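You operate a simulated robot arm through the tools that you are given. There is no shell and no other tool. Be economical: measure what you need, move in short steps, check, and stop when the job is done.

The job below is to be done with a simulated two-armed robot. You get a single attempt, and the scene is never put back.

JOB
Pick up the blue tall jar from the middle shelf of the blue rack with one hand, pass it to the other hand and put it on the top shelf of the blue rack. Set down upright: tall jar.

Only the result counts: the job must be done as asked and must still hold three seconds after the hand-in. Knocking over, shifting, dropping, spilling or breaking anything else fails it.

ROBOT AND FRAMES
Two 7-joint arms with two-finger parallel grippers on one trunk, on a base that drives. Base frame: it is fixed to the floor where the robot stands at the start and does not move with it; the origin is under the middle of the robot, x ahead of it, y to its left, z up. Lengths are in mm, angles in degrees, forces in N, time in s.
The left shoulder is at the start at [63, 198, 1254], the right one opposite. With the tool pointing down near the work surface each hand reaches from about 280 to 720 mm from the robot's upright axis, wherever it stands, measured 20 degrees to its own side. Places, roughly: top shelf of the blue rack [700, 100, 1800]. Payload 1.57 kg a hand.
The TCP of each hand is the grasp point between the finger pads, 30 mm short of the fingertips. In the tool frame z runs along the fingers and y along their closing line. The gripper opens to 110 mm. The fingers are 24 mm wide and 12 mm thick; the gripper's body (48 by 112 mm) begins 78 mm behind the TCP.
Orientation is told as [roll, pitch, yaw] about the base's x, y, z axes, in that order, counted from this pose: with the fingers straight down and closing along the base's y, the tool's x points along the base's -x, its y along +y and its z along -z.

CONTROLS
- The arms move only by the tool step_arm. It takes "left_plan", "right_plan" or both (then of equal length, played together; a hand with none holds still); each is text: rows parted by semicolons, each of 7 numbers parted by spaces: the turn, a rotation vector about the base's x, y, z in units of 45 degrees (1.0 is 45 degrees), then the shift along the base's x, y, z in units of 500 mm (1.0 is 500 mm), then the closure, from 0 (fully open) to 1 (shut). In form: ax ay az tx ty tz gripper; .... A call has 1 to 10 rows; each row is the pose to reach, as a shift and turn from the pose commanded when the call began. A call with a number of a shift or a turn outside -1 to 1 is refused whole. Each row takes 0.2 s and may step no farther than 50 mm and 8.6 degrees from the row before; otherwise, or with a gripper value out of range, the whole call is refused. A pose out of reach is approached as far as the arm can. The call stops where the force on the tool passes 40 N (or 10 N more than at its start, if that is more) or the arm is blocked; 0.2 s more then pass. The fingers move at their own pace (about 72 mm/s each) and stop on an object; they squeeze with about 35 N. The grip force told is the motor's: it shows also when the fingers shut on nothing. Time passes only in rows, and 0.2 s behind the last, so rows that repeat a pose let the fingers close. The reply holds the time, the measured pose of the TCP, the force on the tool along the base axes, the opening and the grip force, in the units named above and with some noise, with the torque about the TCP (base axes, N m) and any sound that the robot's microphone picked up, and new pictures: "views" is both (left out), scene, wrist or none (wrist: the cameras of the hands that moved).
- Cameras (640 x 400 px; columns grow to the right, rows downward): "scene" is now at [114.8, 34.1, 1858.2]; the picture's right is [0.38, -0.92, -0.00], its down [-0.54, -0.22, -0.81] and it looks along [0.75, 0.31, -0.58] (base axes); focal length 214 px, centre (320, 200). "left" rides on the left gripper at [70, -16, -141] in its tool frame; the picture's right is [0.23, 0.97, 0.00], its down [-0.85, 0.20, -0.48] and it looks along [-0.47, 0.11, 0.88] (tool axes); focal length 222 px, centre (320, 200). "right" rides on the right gripper at [70, 16, -141] in its tool frame; the picture's right is [-0.23, 0.97, 0.00], its down [-0.85, -0.20, -0.48] and it looks along [-0.47, -0.11, 0.88] (tool axes); focal length 222 px, centre (320, 200). There is no depth. A picture from a camera that has moved, and an enlarged one, comes with that camera's place and axes in the base frame and with its lens.
- lift_body(by): slides the trunk up (or, below 0, down) by that many mm; the arms and the scene camera ride with it, the base frame stays. It gives what a move gives, with no picture.
- drive_base(legs): drives the robot by 1 to 6 legs, each [ahead, left, turn to the left] in mm, mm and degrees, along the robot's own axes; the way and the turn of a leg run together, so that a leg with both is an arc; at most 1500 mm and 180 degrees a leg. The arms and the cameras ride along, it lands a little off, and it stops where it bumps. It gives what a move gives, and a new picture of the scene camera.
- aim_head(pan, tilt): turns the head with the scene camera to pan (to the left, within 86 degrees either way) and tilt (down, from -29 to 69), counted from straight ahead of the robot. It gives what a move gives, and a new picture of the scene camera.
- inspect(camera, box): a new picture of the part [left, top, right, bottom] of that camera's present view, enlarged. The clock stands still meanwhile.
- close_job(): hands the job in; it is judged then, once.

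Work in short steps. Places have to be worked out from the pictures, the camera data and where the tool is seen: move nearer, look again, correct. Check each grasp and each placing, and mend what went wrong. You have 120 turns and 260 pictures in all, those below and enlarged ones among them. Open the grippers and draw the arms clear of the work before you hand the job in, unless the task says otherwise; then end with one line.

The tools are called after "Emit:" by a JSON object that holds its "name" and its "arguments". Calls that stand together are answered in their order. step_arm: Moves the arms, as the interface text tells. Its arguments: {"type":"object","properties":{"left_plan":{"type":"string"},"right_plan":{"type":"string"},"views":{"type":"string","enum":["both","scene","wrist","none"]}},"required":[]} The other tools are called the same way: lift_body (by) slides the trunk up or down; drive_base (legs) drives the base; aim_head (pan, tilt) turns the head that bears the scene camera; inspect (camera, box) takes an enlarged picture of a part of a camera's view; close_job () hands the job in.

At the start:

```text
time: 0.0
left_tool_pos: [365.3, 266.1, 997.6]
left_ee_rot: [0.0, 0.1, -0.1]
left_ft_force: [-0.1, 0.2, 0.8]
left_wrist_torque: [0.0, 0.04, -0.03]
left_finger_gap: 110.3
left_grasp_force: 0.1
right_tool_pos: [359.4, -126.4, 998.8]
right_ee_rot: [-0.1, 0.2, -0.1]
right_ft_force: [-0.9, -1.2, 0.4]
right_wrist_torque: [-0.01, -0.02, 0.0]
right_finger_gap: 110.0
right_grasp_force: 0.0
trunk travel left (down, up): [-850.0, 140.0]
robot x, y, heading: [1.7, -0.5, 0.4]
head pan, tilt: [22.6, 35.6]
```

scene: 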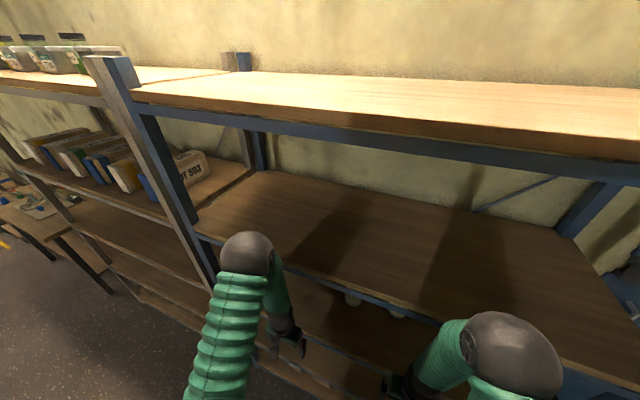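
right: 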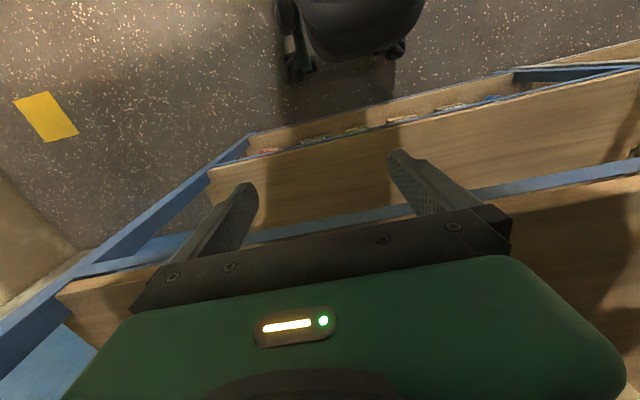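
left: 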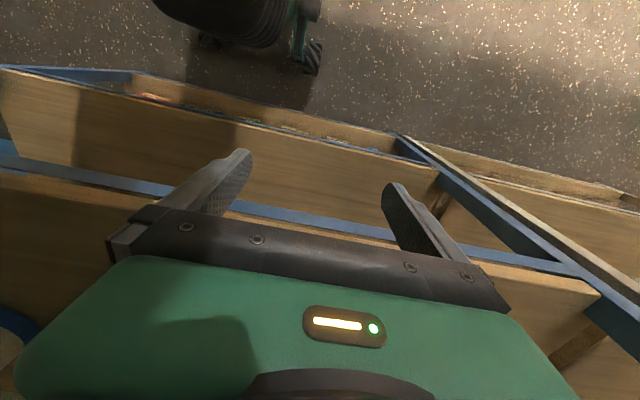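

The rack is ahead, with the arms in front of it. I'll aim the head straight and lower to find the jar and the shelf layout.

Emit:
{"name": "aim_head", "arguments": {"pan": 0, "tilt": 50}}

Emit:
{"name": "aim_head", "arguments": {"pan": 0, "tilt": 15}}

Emit:
{"name": "aim_head", "arguments": {"pan": -40, "tilt": 40}}

```text
time: 0.9
left_tool_pos: [362.5, 264.4, 997.6]
left_ee_rot: [-0.1, -0.1, 0.0]
left_ft_force: [0.0, -0.3, -0.9]
left_wrist_torque: [0.0, 0.0, 0.03]
left_finger_gap: 109.9
left_grasp_force: 0.0
right_tool_pos: [356.9, -126.6, 1000.2]
right_ee_rot: [-0.1, 0.0, 0.0]
right_ft_force: [-0.4, -1.1, -0.4]
right_wrist_torque: [-0.03, 0.0, -0.01]
right_finger_gap: 110.2
right_grasp_force: 0.1
trunk travel left (down, up): [-850.0, 140.0]
robot x, y, heading: [-0.3, 3.3, -0.2]
head pan, tilt: [0.0, 50.0]
camera scene: at [110.7, 0.3, 1837.4], right [0.0, -1.0, 0.0], down [-0.77, 0.0, -0.64], along [0.64, 0.0, -0.77], focal length 214 px, centre (320, 200)
```

scene: 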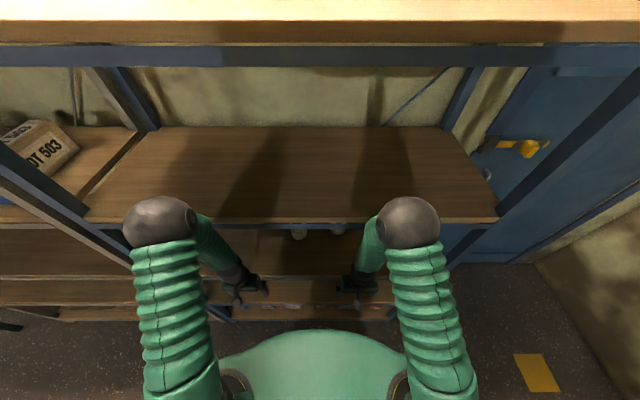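

```text
time: 1.9
left_tool_pos: [362.8, 265.3, 999.1]
left_ee_rot: [-0.1, 0.0, 0.1]
left_ft_force: [0.4, -0.5, -0.1]
left_wrist_torque: [0.01, 0.01, -0.01]
left_finger_gap: 110.0
left_grasp_force: 0.0
right_tool_pos: [359.0, -127.1, 1000.6]
right_ee_rot: [-0.1, -0.1, 0.1]
right_ft_force: [0.5, -0.3, 0.2]
right_wrist_torque: [-0.03, 0.01, -0.02]
right_finger_gap: 110.0
right_grasp_force: 0.0
trunk travel left (down, up): [-850.0, 140.0]
robot x, y, heading: [-1.1, 1.5, 0.1]
head pan, tilt: [0.0, 15.0]
camera scene: at [127.3, 0.4, 1891.0], right [0.0, -1.0, 0.0], down [-0.26, 0.0, -0.97], along [0.97, 0.0, -0.26], focal length 214 px, centre (320, 200)
```

scene: 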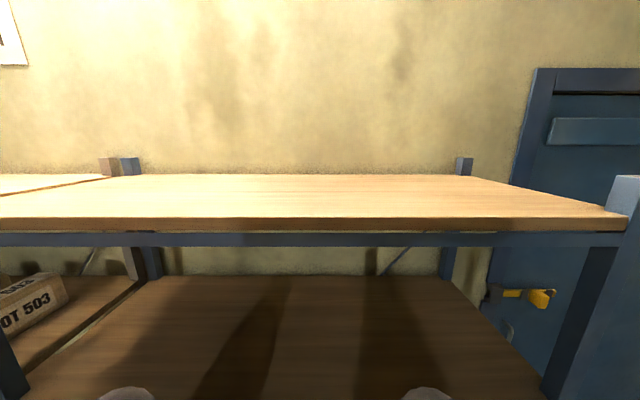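

```text
time: 2.9
left_tool_pos: [363.2, 265.5, 998.6]
left_ee_rot: [-0.1, -0.1, 0.0]
left_ft_force: [0.4, 0.6, -0.5]
left_wrist_torque: [0.05, 0.02, 0.02]
left_finger_gap: 110.3
left_grasp_force: 0.1
right_tool_pos: [357.9, -126.9, 998.2]
right_ee_rot: [-0.2, -0.1, 0.1]
right_ft_force: [0.5, -0.1, -0.2]
right_wrist_torque: [0.0, -0.03, 0.01]
right_finger_gap: 110.1
right_grasp_force: 0.1
trunk travel left (down, up): [-850.0, 140.0]
robot x, y, heading: [-0.8, 2.7, 0.1]
head pan, tilt: [-40.0, 40.0]
camera scene: at [98.9, -54.3, 1851.7], right [-0.64, -0.77, 0.0], down [-0.49, 0.41, -0.77], along [0.59, -0.49, -0.64], focal length 214 px, centre (320, 200)
```

scene: 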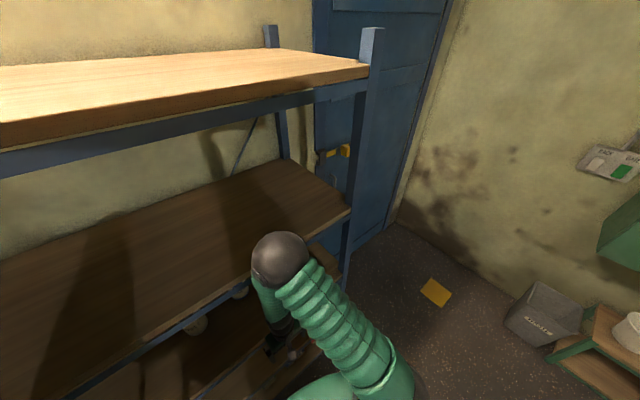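

Working out two views: top shelf surface z≈1773 with front edge x≈456 and back x≈930; second shelf z≈1325. Nothing stands on the second shelf in view, so I back off a little and lower the trunk to see below.

Emit:
{"name": "drive_base", "arguments": {"legs": [[-300, 0, 0]]}}

Emit:
{"name": "lift_body", "arguments": {"by": -400}}

Emit:
{"name": "aim_head", "arguments": {"pan": 0, "tilt": 40}}

```text
time: 5.0
left_tool_pos: [70.6, 264.5, 999.1]
left_ee_rot: [-0.1, 0.1, -0.6]
left_ft_force: [0.4, 0.8, 0.6]
left_wrist_torque: [0.01, 0.0, 0.01]
left_finger_gap: 110.2
left_grasp_force: 0.0
right_tool_pos: [62.5, -128.2, 998.0]
right_ee_rot: [0.0, 0.0, -0.5]
right_ft_force: [0.1, -0.2, 0.8]
right_wrist_torque: [0.02, 0.0, 0.0]
right_finger_gap: 109.9
right_grasp_force: 0.0
trunk travel left (down, up): [-850.0, 140.0]
robot x, y, heading: [-294.3, -4.2, -0.7]
head pan, tilt: [-40.0, 40.0]
camera scene: at [-193.1, -53.4, 1851.3], right [-0.65, -0.76, 0.0], down [-0.49, 0.42, -0.76], along [0.58, -0.5, -0.65], focal length 214 px, centre (320, 200)
```

scene: 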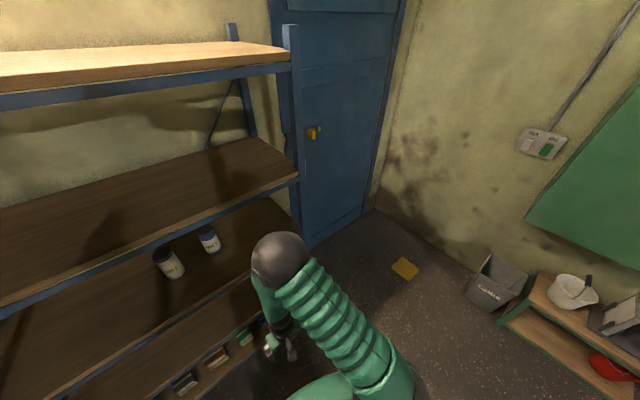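

```text
time: 8.8
left_tool_pos: [67.5, 264.2, 599.0]
left_ee_rot: [0.0, -0.1, -0.5]
left_ft_force: [-0.6, -0.1, 0.5]
left_wrist_torque: [0.0, -0.02, 0.02]
left_finger_gap: 110.2
left_grasp_force: 0.0
right_tool_pos: [58.4, -129.1, 600.0]
right_ee_rot: [-0.1, -0.1, -0.5]
right_ft_force: [-0.2, -0.7, -0.5]
right_wrist_torque: [0.0, -0.01, -0.01]
right_finger_gap: 109.8
right_grasp_force: 0.0
trunk travel left (down, up): [-450.0, 540.0]
robot x, y, heading: [-297.5, 2.5, -0.8]
head pan, tilt: [-40.0, 40.0]
```

```text
time: 9.9
left_tool_pos: [66.6, 262.5, 599.8]
left_ee_rot: [0.0, 0.0, -0.6]
left_ft_force: [-0.2, 0.2, -0.1]
left_wrist_torque: [0.02, 0.03, 0.02]
left_finger_gap: 110.0
left_grasp_force: 0.1
right_tool_pos: [58.5, -129.6, 599.9]
right_ee_rot: [0.0, -0.1, -0.5]
right_ft_force: [0.5, -0.3, -0.8]
right_wrist_torque: [-0.03, 0.0, -0.02]
right_finger_gap: 110.1
right_grasp_force: 0.1
trunk travel left (down, up): [-450.0, 540.0]
robot x, y, heading: [-300.3, 0.7, -0.3]
head pan, tilt: [0.0, 40.0]
camera scene: at [-178.5, 0.3, 1451.6], right [-0.01, -1.0, 0.0], down [-0.64, 0.01, -0.76], along [0.76, -0.01, -0.64], focal length 214 px, centre (320, 200)
```

scene: 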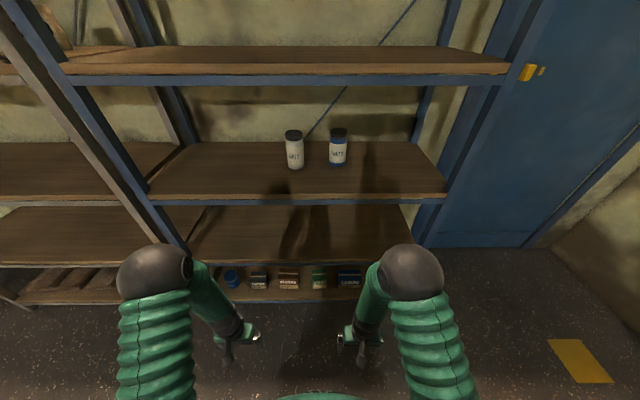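

There are five levels; the third (middle) holds two jars, a white one and a blue one on the right. I enlarge them.

Emit:
{"name": "inspect", "arguments": {"camera": "scene", "box": [240, 100, 400, 200]}}

Emit:
{"name": "lift_body", "arguments": {"by": -200}}

Emit:
{"name": "aim_head", "arguments": {"pan": 0, "tilt": 25}}

```text
4.00 times, centred on (320, 150) of scene
camera zoom: at [-178.5, 0.3, 1451.6], right [-0.01, -1.0, 0.0], down [-0.64, 0.01, -0.76], along [0.76, -0.01, -0.64], focal length 858 px, centre (320, 400)
```

zoom: 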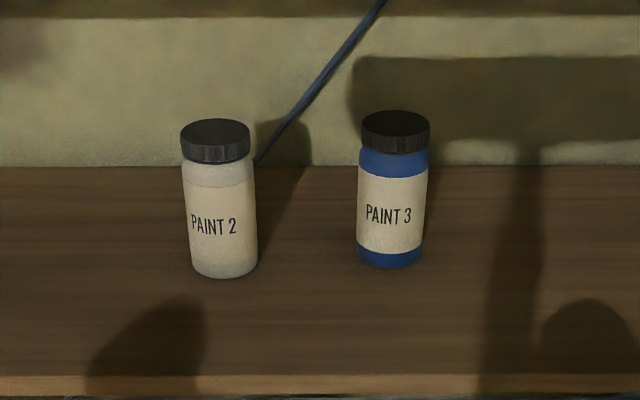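

```text
time: 12.0
left_tool_pos: [66.3, 264.5, 399.3]
left_ee_rot: [0.0, -0.1, -0.6]
left_ft_force: [0.3, 0.1, 0.2]
left_wrist_torque: [-0.01, 0.02, -0.01]
left_finger_gap: 109.7
left_grasp_force: 0.0
right_tool_pos: [58.0, -130.9, 400.3]
right_ee_rot: [-0.1, -0.1, -0.4]
right_ft_force: [0.7, -1.0, -0.2]
right_wrist_torque: [-0.02, 0.02, 0.01]
right_finger_gap: 109.9
right_grasp_force: 0.0
trunk travel left (down, up): [-250.0, 740.0]
robot x, y, heading: [-298.0, 1.7, -0.8]
head pan, tilt: [0.0, 40.0]
```

```text
time: 12.8
left_tool_pos: [66.2, 263.7, 398.9]
left_ee_rot: [0.0, -0.1, -0.7]
left_ft_force: [-0.2, 0.2, -0.7]
left_wrist_torque: [0.03, 0.01, -0.01]
left_finger_gap: 110.0
left_grasp_force: 0.0
right_tool_pos: [58.5, -129.3, 400.5]
right_ee_rot: [-0.1, -0.1, -0.6]
right_ft_force: [-0.5, 0.0, -0.5]
right_wrist_torque: [0.01, 0.02, 0.0]
right_finger_gap: 110.0
right_grasp_force: 0.1
trunk travel left (down, up): [-250.0, 740.0]
robot x, y, heading: [-296.2, 2.9, -0.6]
head pan, tilt: [0.0, 25.0]
camera scene: at [-171.8, 0.2, 1274.8], right [-0.01, -1.0, 0.0], down [-0.43, 0.0, -0.91], along [0.91, -0.01, -0.43], focal length 214 px, centre (320, 200)
```

scene: 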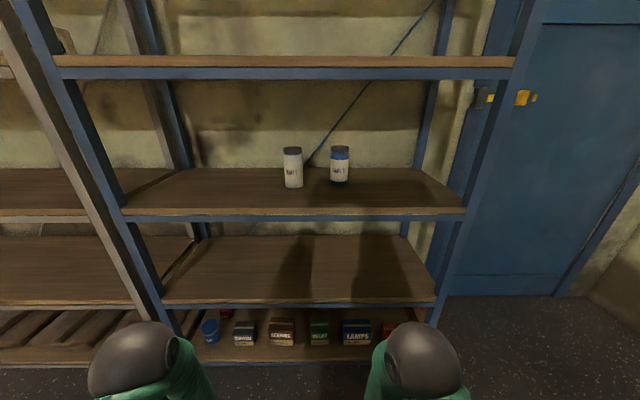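

The blue jar ("PAINT 3") is the right one, about 78 mm wide. I enlarge from this lower viewpoint to triangulate.

Emit:
{"name": "inspect", "arguments": {"camera": "scene", "box": [260, 130, 420, 230]}}

```text
4.00 times, centred on (340, 180) of scene
camera zoom: at [-171.8, 0.2, 1274.8], right [-0.01, -1.0, 0.0], down [-0.43, 0.0, -0.91], along [0.91, -0.01, -0.43], focal length 858 px, centre (240, 280)
```

zoom: 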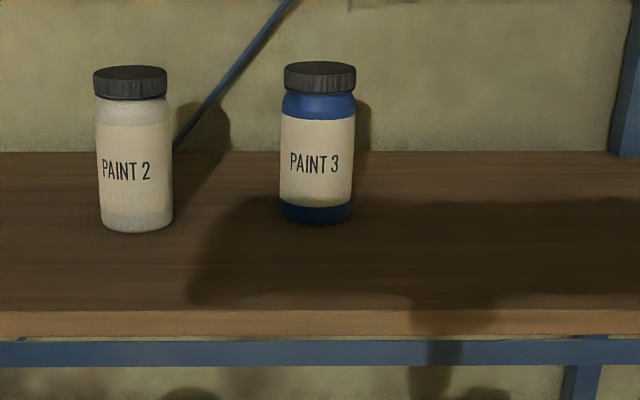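

Triangulating: shelf surface z≈967, front edge x≈435, blue jar centre ≈(654, -85), diameter ≈74, height ≈142. I'll use the right hand, tilted 30° below horizontal. First I raise the trunk so the elbow will stay clear of the shelves.

Emit:
{"name": "lift_body", "arguments": {"by": 400}}

Emit:
{"name": "step_arm", "arguments": {"right_plan": "0 -0.18 0 0 0 0.05 0; 0 -0.36 0 0 0 0.1 0; 0 -0.54 0 0.03 0 0.15 0; 0 -0.72 0 0.06 0 0.2 0; 0 -0.9 0 0.1 0 0.25 0", "views": "none"}}

Emit:
{"name": "step_arm", "arguments": {"right_plan": "0 -0.15 0 0 0 0.05 0; 0 -0.29 0 0 0 0.1 0; 0 -0.43 0 0.03 0 0.15 0", "views": "both"}}

```text
time: 16.6
left_tool_pos: [66.8, 263.1, 798.4]
left_ee_rot: [0.0, -0.1, -0.4]
left_ft_force: [-0.3, 0.0, -0.3]
left_wrist_torque: [-0.01, 0.01, 0.02]
left_finger_gap: 110.1
left_grasp_force: 0.2
right_tool_pos: [57.7, -130.4, 799.9]
right_ee_rot: [-0.1, -0.1, -0.5]
right_ft_force: [-0.5, 0.8, -0.4]
right_wrist_torque: [0.01, 0.05, -0.04]
right_finger_gap: 110.0
right_grasp_force: 0.0
trunk travel left (down, up): [-650.0, 340.0]
robot x, y, heading: [-299.1, 4.2, -0.4]
head pan, tilt: [0.0, 25.0]
```

```text
time: 17.8
left_tool_pos: [66.5, 263.2, 800.3]
left_ee_rot: [-0.1, -0.2, -0.4]
left_ft_force: [0.1, -0.3, -0.1]
left_wrist_torque: [0.02, 0.01, -0.02]
left_finger_gap: 110.0
left_grasp_force: 0.0
right_tool_pos: [147.7, -113.6, 919.0]
right_ee_rot: [0.3, -40.7, -0.6]
right_ft_force: [-0.6, -0.1, 0.8]
right_wrist_torque: [-0.01, 0.02, -0.01]
right_finger_gap: 110.2
right_grasp_force: 0.1
right hand out of reach, approached as far as the arm can: row 3, 4, 5
trunk travel left (down, up): [-650.0, 340.0]
robot x, y, heading: [-297.7, 3.5, -0.5]
head pan, tilt: [0.0, 25.0]
```

```text
time: 18.6
left_tool_pos: [67.7, 262.9, 799.3]
left_ee_rot: [-0.1, -0.1, -0.5]
left_ft_force: [0.7, 0.4, 0.0]
left_wrist_torque: [-0.01, 0.02, 0.03]
left_finger_gap: 109.6
left_grasp_force: 0.0
right_tool_pos: [196.5, -119.6, 984.3]
right_ee_rot: [-0.3, -59.6, -2.8]
right_ft_force: [-1.3, 0.5, 0.0]
right_wrist_torque: [0.03, -0.01, -0.02]
right_finger_gap: 110.3
right_grasp_force: 0.1
right hand out of reach, approached as far as the arm can: row 1, 2, 3
trunk travel left (down, up): [-650.0, 340.0]
robot x, y, heading: [-298.6, -0.1, -0.6]
head pan, tilt: [0.0, 25.0]
camera scene: at [-171.1, 0.6, 1674.5], right [-0.01, -1.0, 0.0], down [-0.42, 0.0, -0.91], along [0.91, -0.01, -0.42], focal length 214 px, centre (320, 200)
camera right: at [40.5, -94.8, 993.2], right [0.17, 0.97, 0.19], down [0.01, -0.2, 0.98], along [0.99, -0.16, -0.04], focal length 222 px, centre (320, 200)
```

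scene: 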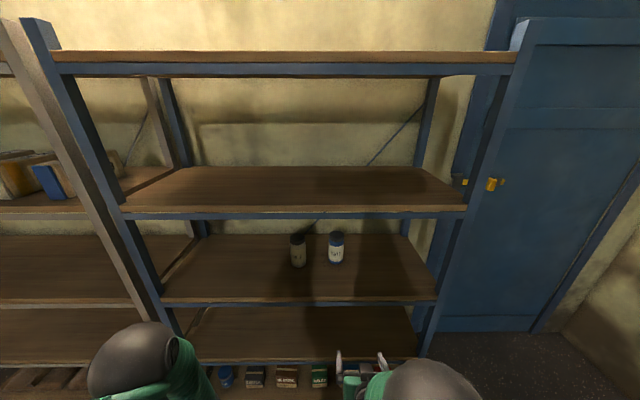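
right: 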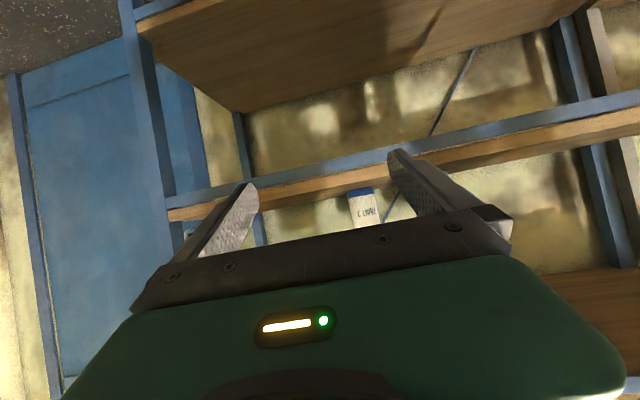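

The hand was squeezed too near the body to hit its pose exactly. I extend it forward, where it is reachable, and check.

Emit:
{"name": "step_arm", "arguments": {"right_plan": "0 0 0 0.1 0.02 0 0; 0 0 0 0.2 0.04 0 0; 0 0 0 0.3 0.06 0 0; 0 0 0 0.4 0.08 0.02 0; 0 0 0 0.5 0.08 0.04 0; 0 0 0 0.5 0.08 0.04 0", "views": "both"}}

```text
refused: row 1 steps farther than a row can; nothing moved
```

Row one was slightly over the 50 mm limit; I shrink the steps.

Emit:
{"name": "step_arm", "arguments": {"right_plan": "0 0 0 0.09 0.015 0 0; 0 0 0 0.18 0.03 0 0; 0 0 0 0.27 0.045 0 0; 0 0 0 0.36 0.06 0.02 0; 0 0 0 0.45 0.075 0.04 0; 0 0 0 0.53 0.08 0.04 0; 0 0 0 0.53 0.08 0.04 0", "views": "both"}}

```text
time: 20.2
left_tool_pos: [66.0, 263.6, 799.5]
left_ee_rot: [-0.1, -0.2, -0.5]
left_ft_force: [-0.6, 0.0, 0.2]
left_wrist_torque: [0.04, 0.04, -0.03]
left_finger_gap: 109.9
left_grasp_force: 0.0
right_tool_pos: [460.1, -58.7, 1006.2]
right_ee_rot: [0.7, -59.9, -0.8]
right_ft_force: [0.2, -0.2, 0.5]
right_wrist_torque: [0.0, -0.03, -0.01]
right_finger_gap: 110.0
right_grasp_force: 0.1
trunk travel left (down, up): [-650.0, 340.0]
robot x, y, heading: [-296.6, -0.1, -0.4]
head pan, tilt: [0.0, 25.0]
camera scene: at [-171.1, 1.1, 1674.9], right [-0.01, -1.0, 0.0], down [-0.42, 0.0, -0.91], along [0.91, -0.01, -0.42], focal length 214 px, centre (320, 200)
camera right: at [302.9, -41.9, 1014.5], right [0.12, 0.97, 0.2], down [0.01, -0.21, 0.98], along [0.99, -0.11, -0.04], focal length 222 px, centre (320, 200)
```

scene: 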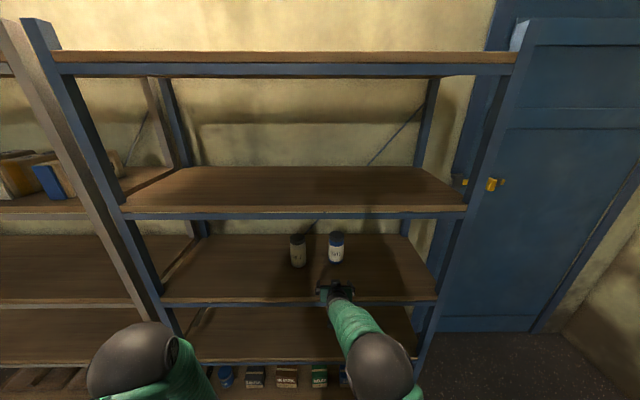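
right: 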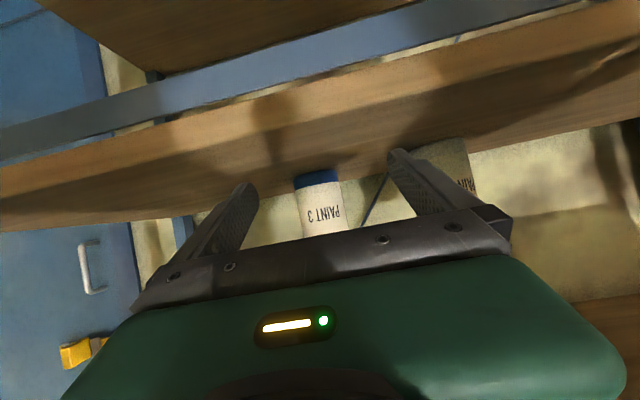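

The hand is now at the rack front, tilted 30° down, level with the jar. I enlarge both views to refine the jar's place.

Emit:
{"name": "inspect", "arguments": {"camera": "scene", "box": [280, 210, 400, 285]}}

Emit:
{"name": "inspect", "arguments": {"camera": "right", "box": [220, 120, 380, 220]}}

```text
5.33 times, centred on (340, 248) of scene
camera zoom: at [-171.1, 1.1, 1674.9], right [-0.01, -1.0, 0.0], down [-0.42, 0.0, -0.91], along [0.91, -0.01, -0.42], focal length 1144 px, centre (213, -53)
```

zoom: 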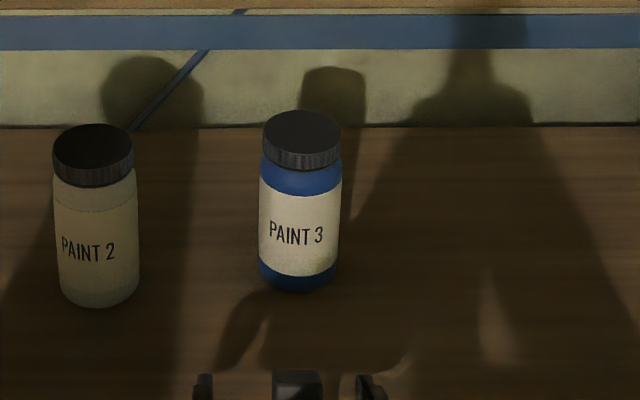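

```text
4.00 times, centred on (300, 170) of right
camera zoom: at [302.9, -41.9, 1014.5], right [0.12, 0.97, 0.2], down [0.01, -0.21, 0.98], along [0.99, -0.11, -0.04], focal length 888 px, centre (400, 320)
```

zoom: 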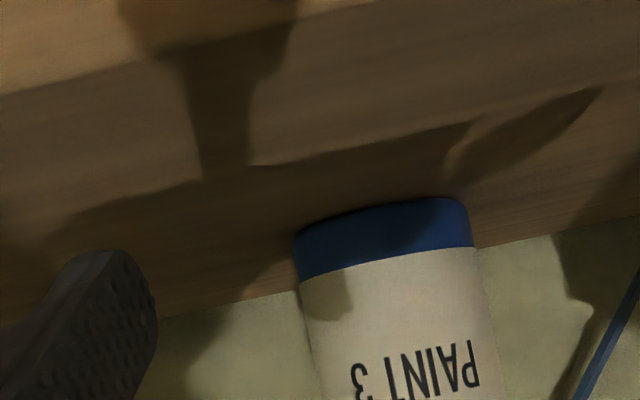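

Refined: jar front x≈625, centre ≈(660, -82), shelf z≈966. I move to (560, -82, 1012), still short of the jar, and look.

Emit:
{"name": "step_arm", "arguments": {"right_plan": "0 0 0 0.04 -0.02 0.005 0; 0 0 0 0.09 -0.045 0.01 0; 0 0 0 0.15 -0.047 0.012 0; 0 0 0 0.2 -0.047 0.012 0; 0 0 0 0.2 -0.047 0.012 0", "views": "both"}}

```text
time: 21.4
left_tool_pos: [66.5, 264.4, 799.7]
left_ee_rot: [-0.1, -0.1, -0.5]
left_ft_force: [-0.9, 0.1, 0.7]
left_wrist_torque: [-0.01, 0.01, -0.03]
left_finger_gap: 110.0
left_grasp_force: 0.0
right_tool_pos: [559.2, -82.7, 1012.3]
right_ee_rot: [0.8, -59.9, -0.9]
right_ft_force: [0.2, 0.1, 0.5]
right_wrist_torque: [-0.01, 0.01, 0.03]
right_finger_gap: 109.9
right_grasp_force: 0.1
trunk travel left (down, up): [-650.0, 340.0]
robot x, y, heading: [-295.1, 2.9, -0.5]
head pan, tilt: [0.0, 25.0]
camera scene: at [-170.6, 0.9, 1674.9], right [-0.01, -1.0, 0.0], down [-0.42, 0.0, -0.91], along [0.91, -0.01, -0.42], focal length 214 px, centre (320, 200)
camera right: at [401.9, -66.4, 1021.4], right [0.12, 0.97, 0.2], down [0.01, -0.21, 0.98], along [0.99, -0.11, -0.04], focal length 222 px, centre (320, 200)
```

scene: 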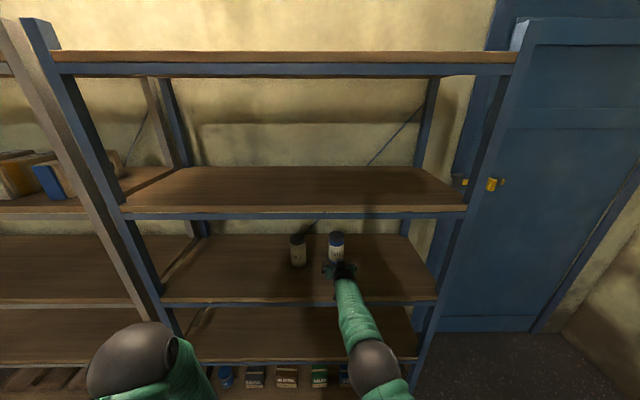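
right: 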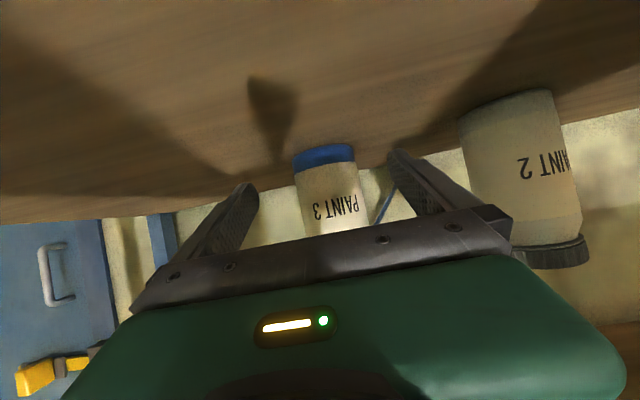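

The jar lies between the finger lines, about 4 mm to the left of centre. I advance to x≈652 with a small correction.

Emit:
{"name": "step_arm", "arguments": {"right_plan": "0 0 0 0.05 0.007 0 0; 0 0 0 0.1 0.007 0 0; 0 0 0 0.15 0.007 0 0; 0 0 0 0.185 0.007 0 0; 0 0 0 0.185 0.007 0 0", "views": "both"}}

Emit:
{"name": "inspect", "arguments": {"camera": "scene", "box": [280, 210, 400, 285]}}

```text
time: 22.6
left_tool_pos: [66.4, 264.4, 800.4]
left_ee_rot: [-0.1, -0.1, -0.5]
left_ft_force: [0.1, -0.2, 0.2]
left_wrist_torque: [-0.04, 0.01, 0.04]
left_finger_gap: 110.2
left_grasp_force: 0.0
right_tool_pos: [585.6, -78.3, 1011.6]
right_ee_rot: [0.7, -60.0, -0.9]
right_ft_force: [-0.5, 0.2, -0.7]
right_wrist_torque: [-0.01, 0.0, 0.03]
right_finger_gap: 110.3
right_grasp_force: 0.0
right hand out of reach, approached as far as the arm can: row 2, 3, 4, 5
trunk travel left (down, up): [-650.0, 340.0]
robot x, y, heading: [-294.9, 0.1, -0.6]
head pan, tilt: [0.0, 25.0]
camera scene: at [-170.1, 0.7, 1674.8], right [-0.01, -1.0, 0.0], down [-0.42, 0.0, -0.91], along [0.91, -0.01, -0.42], focal length 214 px, centre (320, 200)
camera right: at [428.0, -62.0, 1021.5], right [0.12, 0.97, 0.2], down [0.01, -0.21, 0.98], along [0.99, -0.11, -0.04], focal length 222 px, centre (320, 200)
```

scene: 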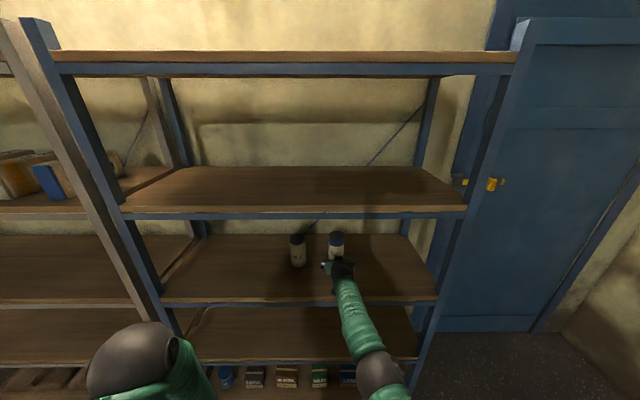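
right: 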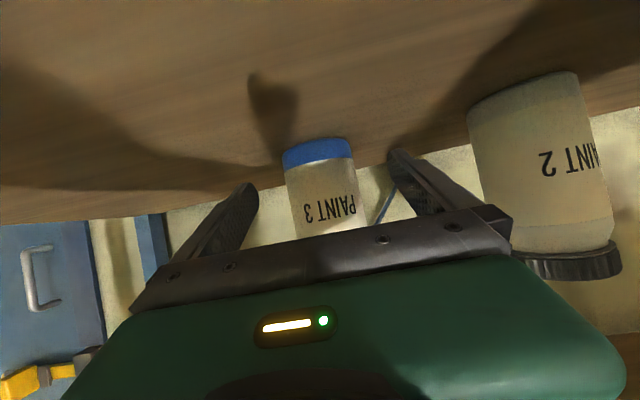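

```text
5.33 times, centred on (340, 248) of scene
camera zoom: at [-170.1, 0.7, 1674.8], right [-0.01, -1.0, 0.0], down [-0.42, 0.0, -0.91], along [0.91, -0.01, -0.42], focal length 1144 px, centre (213, -53)
```

zoom: 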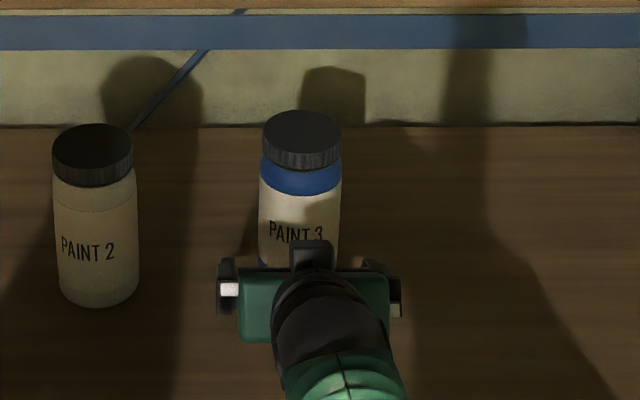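

The arm hits its reach limit at x≈586. I'll draw it back 60 mm, drive the base 120 mm forward, and re-check.

Emit:
{"name": "step_arm", "arguments": {"right_plan": "0 0 0 -0.06 0 0.01 0; 0 0 0 -0.14 0 0.02 0; 0 0 0 -0.14 0 0.02 0", "views": "none"}}

Emit:
{"name": "drive_base", "arguments": {"legs": [[110, 0, 0]]}}

Emit:
{"name": "inspect", "arguments": {"camera": "right", "box": [160, 75, 480, 275]}}

```text
time: 23.4
left_tool_pos: [68.1, 263.2, 798.3]
left_ee_rot: [0.0, 0.0, -0.6]
left_ft_force: [-0.4, -0.6, 0.6]
left_wrist_torque: [0.0, 0.01, -0.03]
left_finger_gap: 109.9
left_grasp_force: 0.0
right_tool_pos: [515.3, -81.0, 1020.2]
right_ee_rot: [0.7, -59.8, -0.7]
right_ft_force: [0.1, -0.8, 0.6]
right_wrist_torque: [0.01, -0.01, 0.01]
right_finger_gap: 110.3
right_grasp_force: 0.0
trunk travel left (down, up): [-650.0, 340.0]
robot x, y, heading: [-294.8, -0.4, -0.4]
head pan, tilt: [0.0, 25.0]
```

```text
time: 24.6
left_tool_pos: [175.8, 263.0, 799.2]
left_ee_rot: [0.0, -0.1, -0.5]
left_ft_force: [-0.7, -1.5, -0.2]
left_wrist_torque: [0.0, 0.01, -0.01]
left_finger_gap: 110.4
left_grasp_force: 0.0
right_tool_pos: [622.7, -81.0, 1022.4]
right_ee_rot: [0.7, -60.0, -0.9]
right_ft_force: [0.4, 0.5, 0.0]
right_wrist_torque: [-0.02, 0.0, -0.03]
right_finger_gap: 109.9
right_grasp_force: 0.0
trunk travel left (down, up): [-650.0, 340.0]
robot x, y, heading: [-187.5, 1.3, -0.6]
head pan, tilt: [0.0, 25.0]
camera scene: at [-62.9, 0.6, 1675.0], right [-0.01, -1.0, 0.0], down [-0.42, 0.0, -0.91], along [0.91, -0.01, -0.42], focal length 214 px, centre (320, 200)
```

scene: 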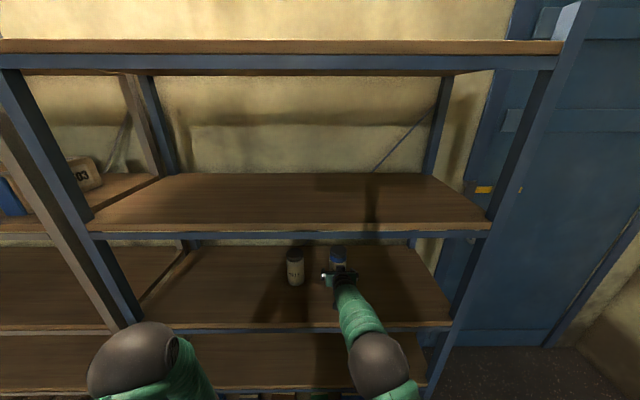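

```text
2.00 times, centred on (320, 175) of right
camera zoom: at [464.1, -64.2, 1032.0], right [0.12, 0.97, 0.2], down [0.01, -0.21, 0.98], along [0.99, -0.11, -0.04], focal length 444 px, centre (320, 250)
```

zoom: 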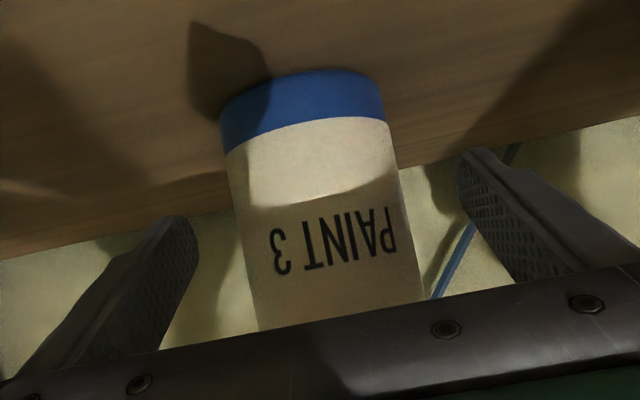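

The jar is centred between the fingers (jar y≈-79, TCP -81). I advance 32 mm and lower 9 mm, then close.

Emit:
{"name": "step_arm", "arguments": {"right_plan": "0 0 0 0.03 0.003 -0.01 0; 0 0 0 0.064 0.003 -0.018 0; 0 0 0 0.064 0.003 -0.018 0", "views": "wrist"}}

```text
time: 25.4
left_tool_pos: [175.8, 262.1, 800.1]
left_ee_rot: [-0.1, -0.3, -0.5]
left_ft_force: [-0.1, 0.2, -1.1]
left_wrist_torque: [0.0, 0.01, 0.0]
left_finger_gap: 109.9
left_grasp_force: 0.0
right_tool_pos: [653.6, -81.1, 1014.0]
right_ee_rot: [0.7, -60.0, -0.9]
right_ft_force: [-0.6, 0.4, 0.3]
right_wrist_torque: [0.01, 0.01, 0.0]
right_finger_gap: 110.2
right_grasp_force: 0.0
trunk travel left (down, up): [-650.0, 340.0]
robot x, y, heading: [-184.3, -0.3, -0.4]
head pan, tilt: [0.0, 25.0]
camera right: at [496.1, -62.8, 1023.7], right [0.12, 0.97, 0.2], down [0.01, -0.21, 0.98], along [0.99, -0.11, -0.04], focal length 222 px, centre (320, 200)
```

right: 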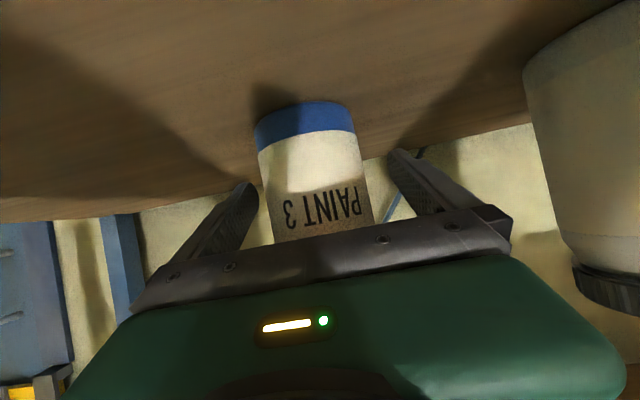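

Slight offset to the right side; I shift 4 mm and close.

Emit:
{"name": "step_arm", "arguments": {"right_plan": "0 0 0 0.004 -0.008 0 0; 0 0 0 0.004 -0.008 0 0.3; 0 0 0 0.004 -0.008 0 0.6; 0 0 0 0.004 -0.008 0 0.8; 0 0 0 0.004 -0.008 0 0.8; 0 0 0 0.004 -0.008 0 0.8", "views": "both"}}

```text
time: 26.8
left_tool_pos: [175.0, 262.7, 798.5]
left_ee_rot: [-0.1, -0.2, -0.5]
left_ft_force: [-1.1, 0.1, 0.0]
left_wrist_torque: [0.02, 0.03, -0.01]
left_finger_gap: 109.7
left_grasp_force: 0.1
right_tool_pos: [655.6, -84.4, 1012.5]
right_ee_rot: [0.7, -60.0, -0.9]
right_ft_force: [-1.9, 0.5, -0.9]
right_wrist_torque: [-0.1, 0.07, -0.01]
right_finger_gap: 71.2
right_grasp_force: 34.6
trunk travel left (down, up): [-650.0, 340.0]
robot x, y, heading: [-189.9, -1.6, -0.6]
head pan, tilt: [0.0, 25.0]
camera scene: at [-60.8, 0.2, 1674.7], right [-0.01, -1.0, 0.0], down [-0.43, 0.0, -0.91], along [0.91, -0.01, -0.43], focal length 214 px, centre (320, 200)
camera right: at [497.6, -65.9, 1022.7], right [0.12, 0.97, 0.2], down [0.01, -0.21, 0.98], along [0.99, -0.11, -0.04], focal length 222 px, centre (320, 200)
```

scene: 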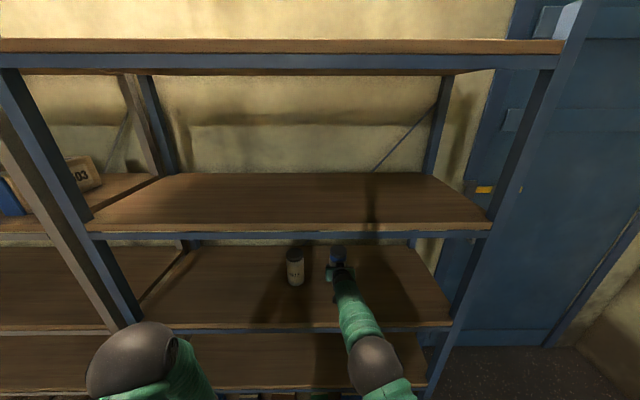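
right: 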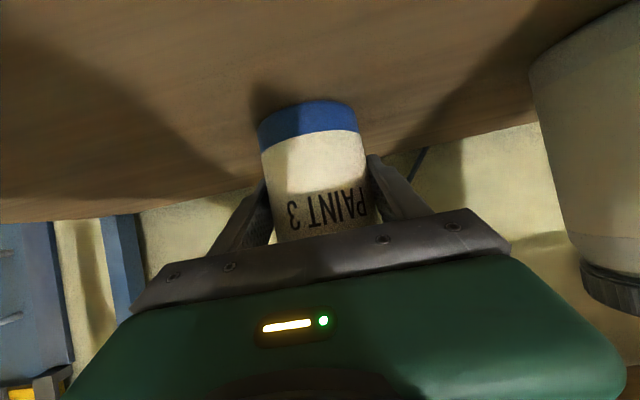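

Firm grip (gap 71 mm, 35 N). I lift 40 mm and check the load.

Emit:
{"name": "step_arm", "arguments": {"right_plan": "0 0 0 0 0 0.02 0.8; 0 0 0 0 0 0.05 0.8; 0 0 0 0 0 0.09 0.8; 0 0 0 0 0 0.09 0.8", "views": "both"}}

```text
time: 27.8
left_tool_pos: [176.0, 262.6, 799.1]
left_ee_rot: [0.0, -0.2, -0.5]
left_ft_force: [0.0, 0.0, 0.3]
left_wrist_torque: [0.02, 0.01, -0.02]
left_finger_gap: 110.2
left_grasp_force: 0.1
right_tool_pos: [654.5, -82.1, 1057.5]
right_ee_rot: [0.8, -59.9, -1.0]
right_ft_force: [-0.1, -0.9, -5.3]
right_wrist_torque: [0.01, 0.02, -0.01]
right_finger_gap: 71.1
right_grasp_force: 34.7
trunk travel left (down, up): [-650.0, 340.0]
robot x, y, heading: [-185.7, 1.1, -0.4]
head pan, tilt: [0.0, 25.0]
camera scene: at [-58.6, -0.3, 1674.5], right [-0.01, -1.0, 0.0], down [-0.43, 0.0, -0.9], along [0.9, -0.01, -0.43], focal length 214 px, centre (320, 200)
camera right: at [497.8, -65.7, 1067.3], right [0.12, 0.97, 0.2], down [0.01, -0.21, 0.98], along [0.99, -0.11, -0.04], focal length 222 px, centre (320, 200)
```

scene: 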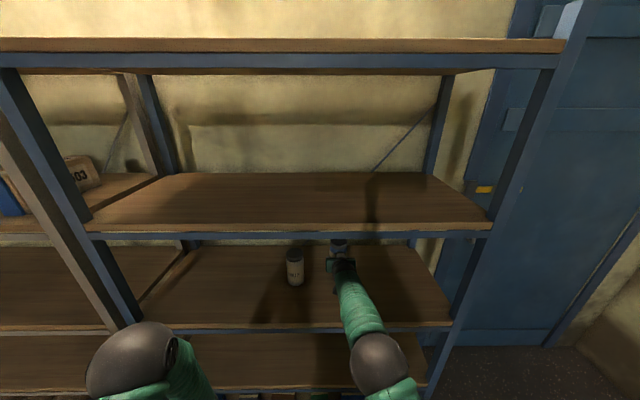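
right: 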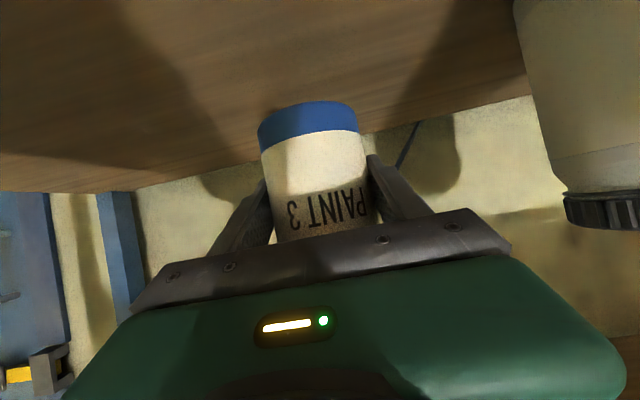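

The jar is lifted (≈5 N load), its bottom clear of the shelf. I drive straight back 320 mm to bring it out of the rack.

Emit:
{"name": "drive_base", "arguments": {"legs": [[-320, 0, 0]]}}

```text
time: 29.9
left_tool_pos: [-138.6, 264.7, 798.6]
left_ee_rot: [0.0, -0.1, -0.7]
left_ft_force: [0.1, -0.2, -1.0]
left_wrist_torque: [0.02, -0.03, 0.02]
left_finger_gap: 109.9
left_grasp_force: 0.2
right_tool_pos: [339.9, -83.7, 1056.5]
right_ee_rot: [0.7, -59.9, -1.3]
right_ft_force: [0.3, 0.6, -6.4]
right_wrist_torque: [-0.01, 0.01, 0.01]
right_finger_gap: 71.1
right_grasp_force: 35.1
trunk travel left (down, up): [-650.0, 340.0]
robot x, y, heading: [-505.7, 6.4, -0.9]
head pan, tilt: [0.0, 25.0]
camera scene: at [-373.4, 2.5, 1674.4], right [-0.01, -1.0, 0.0], down [-0.43, 0.01, -0.9], along [0.9, -0.01, -0.43], focal length 214 px, centre (320, 200)
```

scene: 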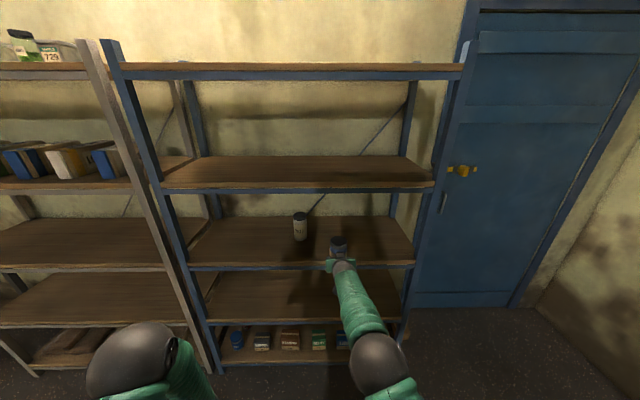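

The jar is clear of the rack. I bring it back toward the chest while yawing the right hand to point leftward, keeping the jar upright.

Emit:
{"name": "step_arm", "arguments": {"right_plan": "0 0 0.09 -0.074 0.01 0 0.8; 0 0 0.18 -0.148 0.02 0 0.8; 0 0 0.27 -0.222 0.03 0 0.8; 0 0 0.36 -0.296 0.04 0 0.8; 0 0 0.45 -0.37 0.05 0 0.8; 0 0 0.54 -0.44 0.06 0 0.8; 0 0 0.63 -0.51 0.07 0 0.8; 0 0 0.72 -0.58 0.08 0 0.8; 0 0 0.81 -0.64 0.09 0 0.8; 0 0 0.9 -0.68 0.1 0 0.8", "views": "scene"}}

```text
time: 32.1
left_tool_pos: [-142.4, 264.2, 799.9]
left_ee_rot: [0.0, -0.3, -0.8]
left_ft_force: [-0.2, -0.2, -0.6]
left_wrist_torque: [-0.03, 0.01, -0.03]
left_finger_gap: 110.0
left_grasp_force: 0.0
right_tool_pos: [-3.6, -33.8, 1060.3]
right_ee_rot: [0.9, -60.1, 39.1]
right_ft_force: [-0.7, -0.8, -5.5]
right_wrist_torque: [0.01, -0.01, -0.01]
right_finger_gap: 70.9
right_grasp_force: 34.8
trunk travel left (down, up): [-650.0, 340.0]
robot x, y, heading: [-504.6, 2.2, -0.8]
head pan, tilt: [0.0, 25.0]
camera scene: at [-378.6, 2.0, 1674.8], right [-0.01, -1.0, 0.0], down [-0.42, 0.01, -0.91], along [0.91, -0.01, -0.42], focal length 214 px, centre (320, 200)
```

scene: 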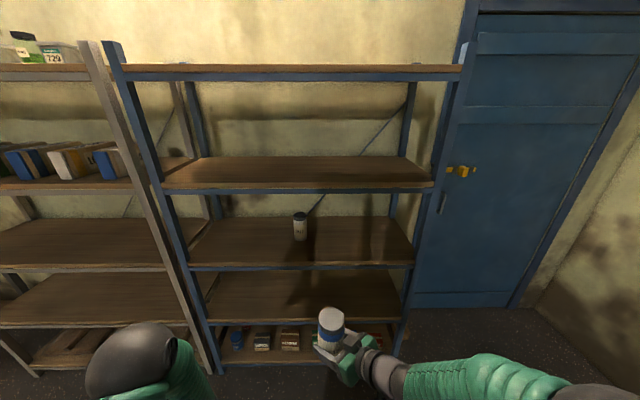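

The jar stands upright in the hand. I continue the right yaw to about 80° and begin raising and levelling the left hand off to the left.

Emit:
{"name": "step_arm", "arguments": {"left_plan": "0 -0.1 0 0.03 0.015 0.045 0; 0 -0.2 0 0.06 0.03 0.09 0; 0 -0.3 0 0.09 0.045 0.135 0; 0 -0.4 0 0.12 0.06 0.18 0; 0 -0.5 0 0.15 0.075 0.225 0; 0 -0.6 0 0.18 0.09 0.27 0; 0 -0.7 0 0.21 0.105 0.315 0; 0 -0.8 0 0.24 0.12 0.36 0; 0 -0.9 0 0.28 0.14 0.4 0", "right_plan": "0 0 0.1 0 0.005 0 0.8; 0 0 0.2 0 0.01 0 0.8; 0 0 0.3 0 0.015 0 0.8; 0 0 0.4 0 0.02 0 0.8; 0 0 0.5 0 0.025 0 0.8; 0 0 0.6 0 0.03 0 0.8; 0 0 0.7 0 0.035 0 0.8; 0 0 0.8 0 0.04 0 0.8; 0 0 0.9 0 0.04 0 0.8", "views": "scene"}}

```text
time: 34.1
left_tool_pos: [1.1, 334.9, 999.5]
left_ee_rot: [0.7, -40.8, -1.0]
left_ft_force: [-0.3, 0.4, 0.0]
left_wrist_torque: [0.02, 0.01, 0.03]
left_finger_gap: 110.0
left_grasp_force: 0.1
right_tool_pos: [-4.9, -13.7, 1061.4]
right_ee_rot: [1.1, -60.0, 79.5]
right_ft_force: [-0.7, 1.1, -6.1]
right_wrist_torque: [-0.03, 0.0, -0.02]
right_finger_gap: 71.0
right_grasp_force: 34.7
trunk travel left (down, up): [-650.0, 340.0]
robot x, y, heading: [-505.4, 3.4, -0.7]
head pan, tilt: [0.0, 25.0]
camera scene: at [-376.8, 3.1, 1674.7], right [-0.01, -1.0, 0.0], down [-0.43, 0.01, -0.9], along [0.9, -0.01, -0.43], focal length 214 px, centre (320, 200)
```

scene: 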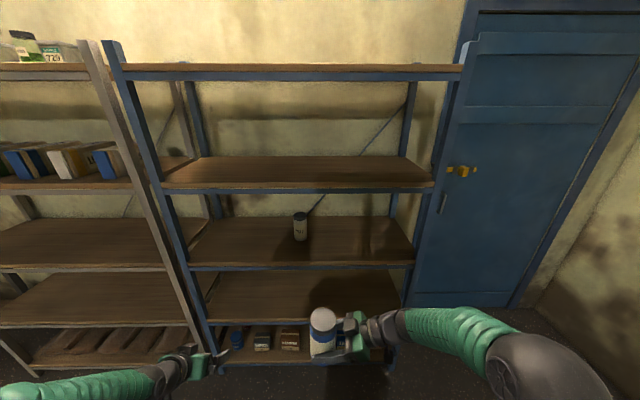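

Both hands are in reach. Next I level the left hand to 15° below horizontal at z≈1110, then yaw it.

Emit:
{"name": "step_arm", "arguments": {"left_plan": "0 -0.15 0 0 0.02 0.04 0; 0 -0.3 0 0 0.04 0.08 0; 0 -0.45 0 0 0.06 0.12 0; 0 -0.6 0 0 0.08 0.16 0; 0 -0.76 0 0 0.1 0.2 0; 0 -0.76 0 0 0.1 0.22 0", "views": "none"}}

Emit:
{"name": "step_arm", "arguments": {"left_plan": "0 0 -0.15 0 0 0 0; 0 0 -0.3 0 0 0 0; 0 0 -0.45 0 0 0 0; 0 0 -0.6 0 0 0 0; 0 0 -0.75 0 0 0 0; 0 0 -0.9 0 0 0 0; 0 0 -0.9 0 0 0 0", "views": "both"}}

```text
time: 35.5
left_tool_pos: [-2.4, 385.4, 1108.9]
left_ee_rot: [3.1, -75.0, -3.1]
left_ft_force: [-0.7, 0.4, 0.8]
left_wrist_torque: [-0.02, -0.01, -0.01]
left_finger_gap: 109.9
left_grasp_force: 0.1
right_tool_pos: [-4.4, -13.0, 1061.9]
right_ee_rot: [0.9, -60.2, 79.4]
right_ft_force: [-0.6, 0.5, -5.8]
right_wrist_torque: [0.01, 0.02, 0.02]
right_finger_gap: 70.6
right_grasp_force: 35.3
trunk travel left (down, up): [-650.0, 340.0]
robot x, y, heading: [-509.2, 1.2, -0.8]
head pan, tilt: [0.0, 25.0]
```

```text
time: 37.1
left_tool_pos: [-1.9, 385.1, 1110.1]
left_ee_rot: [2.8, -75.0, -43.5]
left_ft_force: [0.5, 0.5, -1.2]
left_wrist_torque: [0.0, -0.01, 0.02]
left_finger_gap: 110.2
left_grasp_force: 0.0
right_tool_pos: [-3.7, -12.9, 1062.0]
right_ee_rot: [0.9, -60.0, 79.6]
right_ft_force: [0.1, -0.7, -5.4]
right_wrist_torque: [-0.02, 0.0, 0.01]
right_finger_gap: 70.7
right_grasp_force: 35.0
trunk travel left (down, up): [-650.0, 340.0]
robot x, y, heading: [-502.0, 5.3, -0.8]
head pan, tilt: [0.0, 25.0]
camera scene: at [-378.4, 3.6, 1674.8], right [-0.01, -1.0, 0.0], down [-0.42, 0.01, -0.91], along [0.91, -0.01, -0.42], focal length 214 px, centre (320, 200)
camera left: at [-129.1, 473.8, 1079.5], right [0.59, 0.78, -0.21], down [-0.06, 0.3, 0.95], along [0.8, -0.55, 0.22], focal length 222 px, centre (320, 200)
```

scene: 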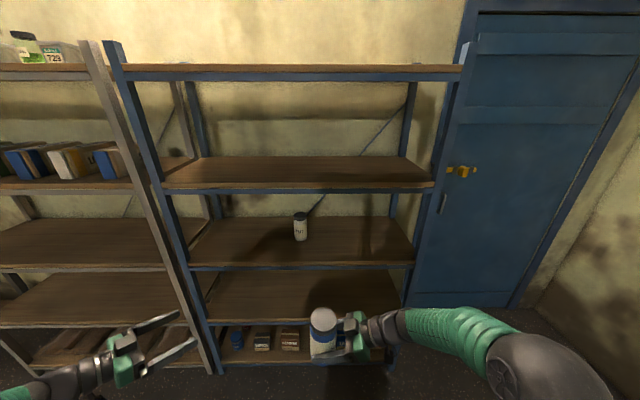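
left: 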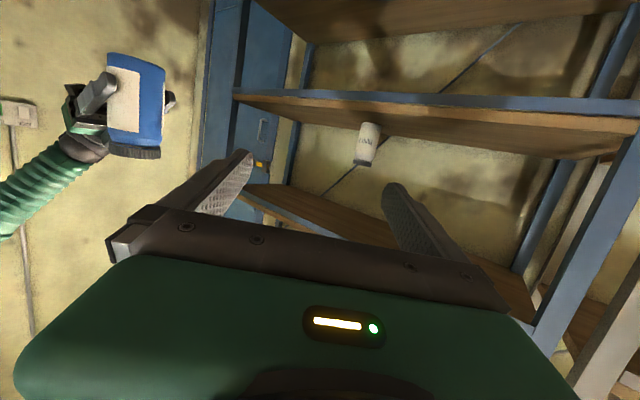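

I finish the left yaw to about -80° and move to a pre-grasp point about 200 mm from the jar along the finger line.

Emit:
{"name": "step_arm", "arguments": {"left_plan": "0 0 -0.15 -0.01 -0.04 0 0; 0 0 -0.3 -0.02 -0.08 0 0; 0 0 -0.45 -0.04 -0.14 0 0; 0 0 -0.6 -0.05 -0.2 0 0; 0 0 -0.7 -0.06 -0.26 0 0; 0 0 -0.82 -0.07 -0.32 0 0; 0 0 -0.82 -0.07 -0.38 0 0; 0 0 -0.82 -0.07 -0.38 0 0", "views": "both"}}

```text
time: 39.0
left_tool_pos: [-37.7, 194.5, 1110.4]
left_ee_rot: [2.7, -75.1, -80.3]
left_ft_force: [0.6, -0.7, 0.2]
left_wrist_torque: [0.02, 0.03, 0.0]
left_finger_gap: 110.0
left_grasp_force: 0.0
right_tool_pos: [-4.8, -12.7, 1061.9]
right_ee_rot: [1.0, -60.2, 79.6]
right_ft_force: [-0.2, 0.2, -5.7]
right_wrist_torque: [-0.02, 0.03, -0.02]
right_finger_gap: 71.1
right_grasp_force: 35.2
trunk travel left (down, up): [-650.0, 340.0]
robot x, y, heading: [-505.7, 3.2, -0.6]
head pan, tilt: [0.0, 25.0]
camera scene: at [-377.9, 2.0, 1674.8], right [-0.01, -1.0, 0.0], down [-0.43, 0.01, -0.91], along [0.91, -0.01, -0.43], focal length 214 px, centre (320, 200)
camera left: at [-85.9, 341.9, 1080.0], right [0.94, 0.27, -0.21], down [0.13, 0.28, 0.95], along [0.31, -0.92, 0.23], focal length 222 px, centre (320, 200)
```

scene: 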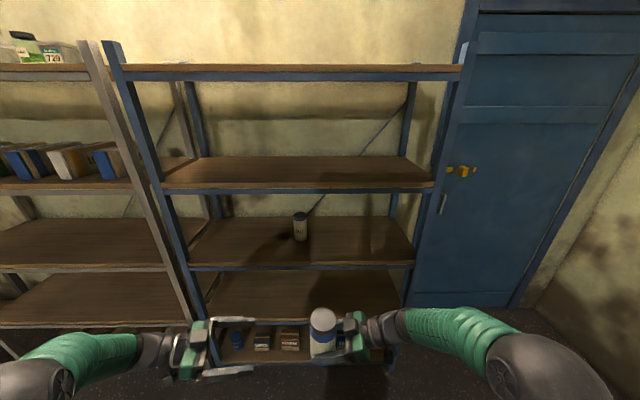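
left: 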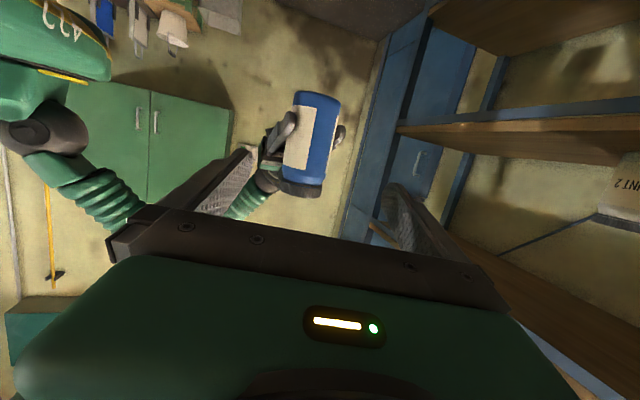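

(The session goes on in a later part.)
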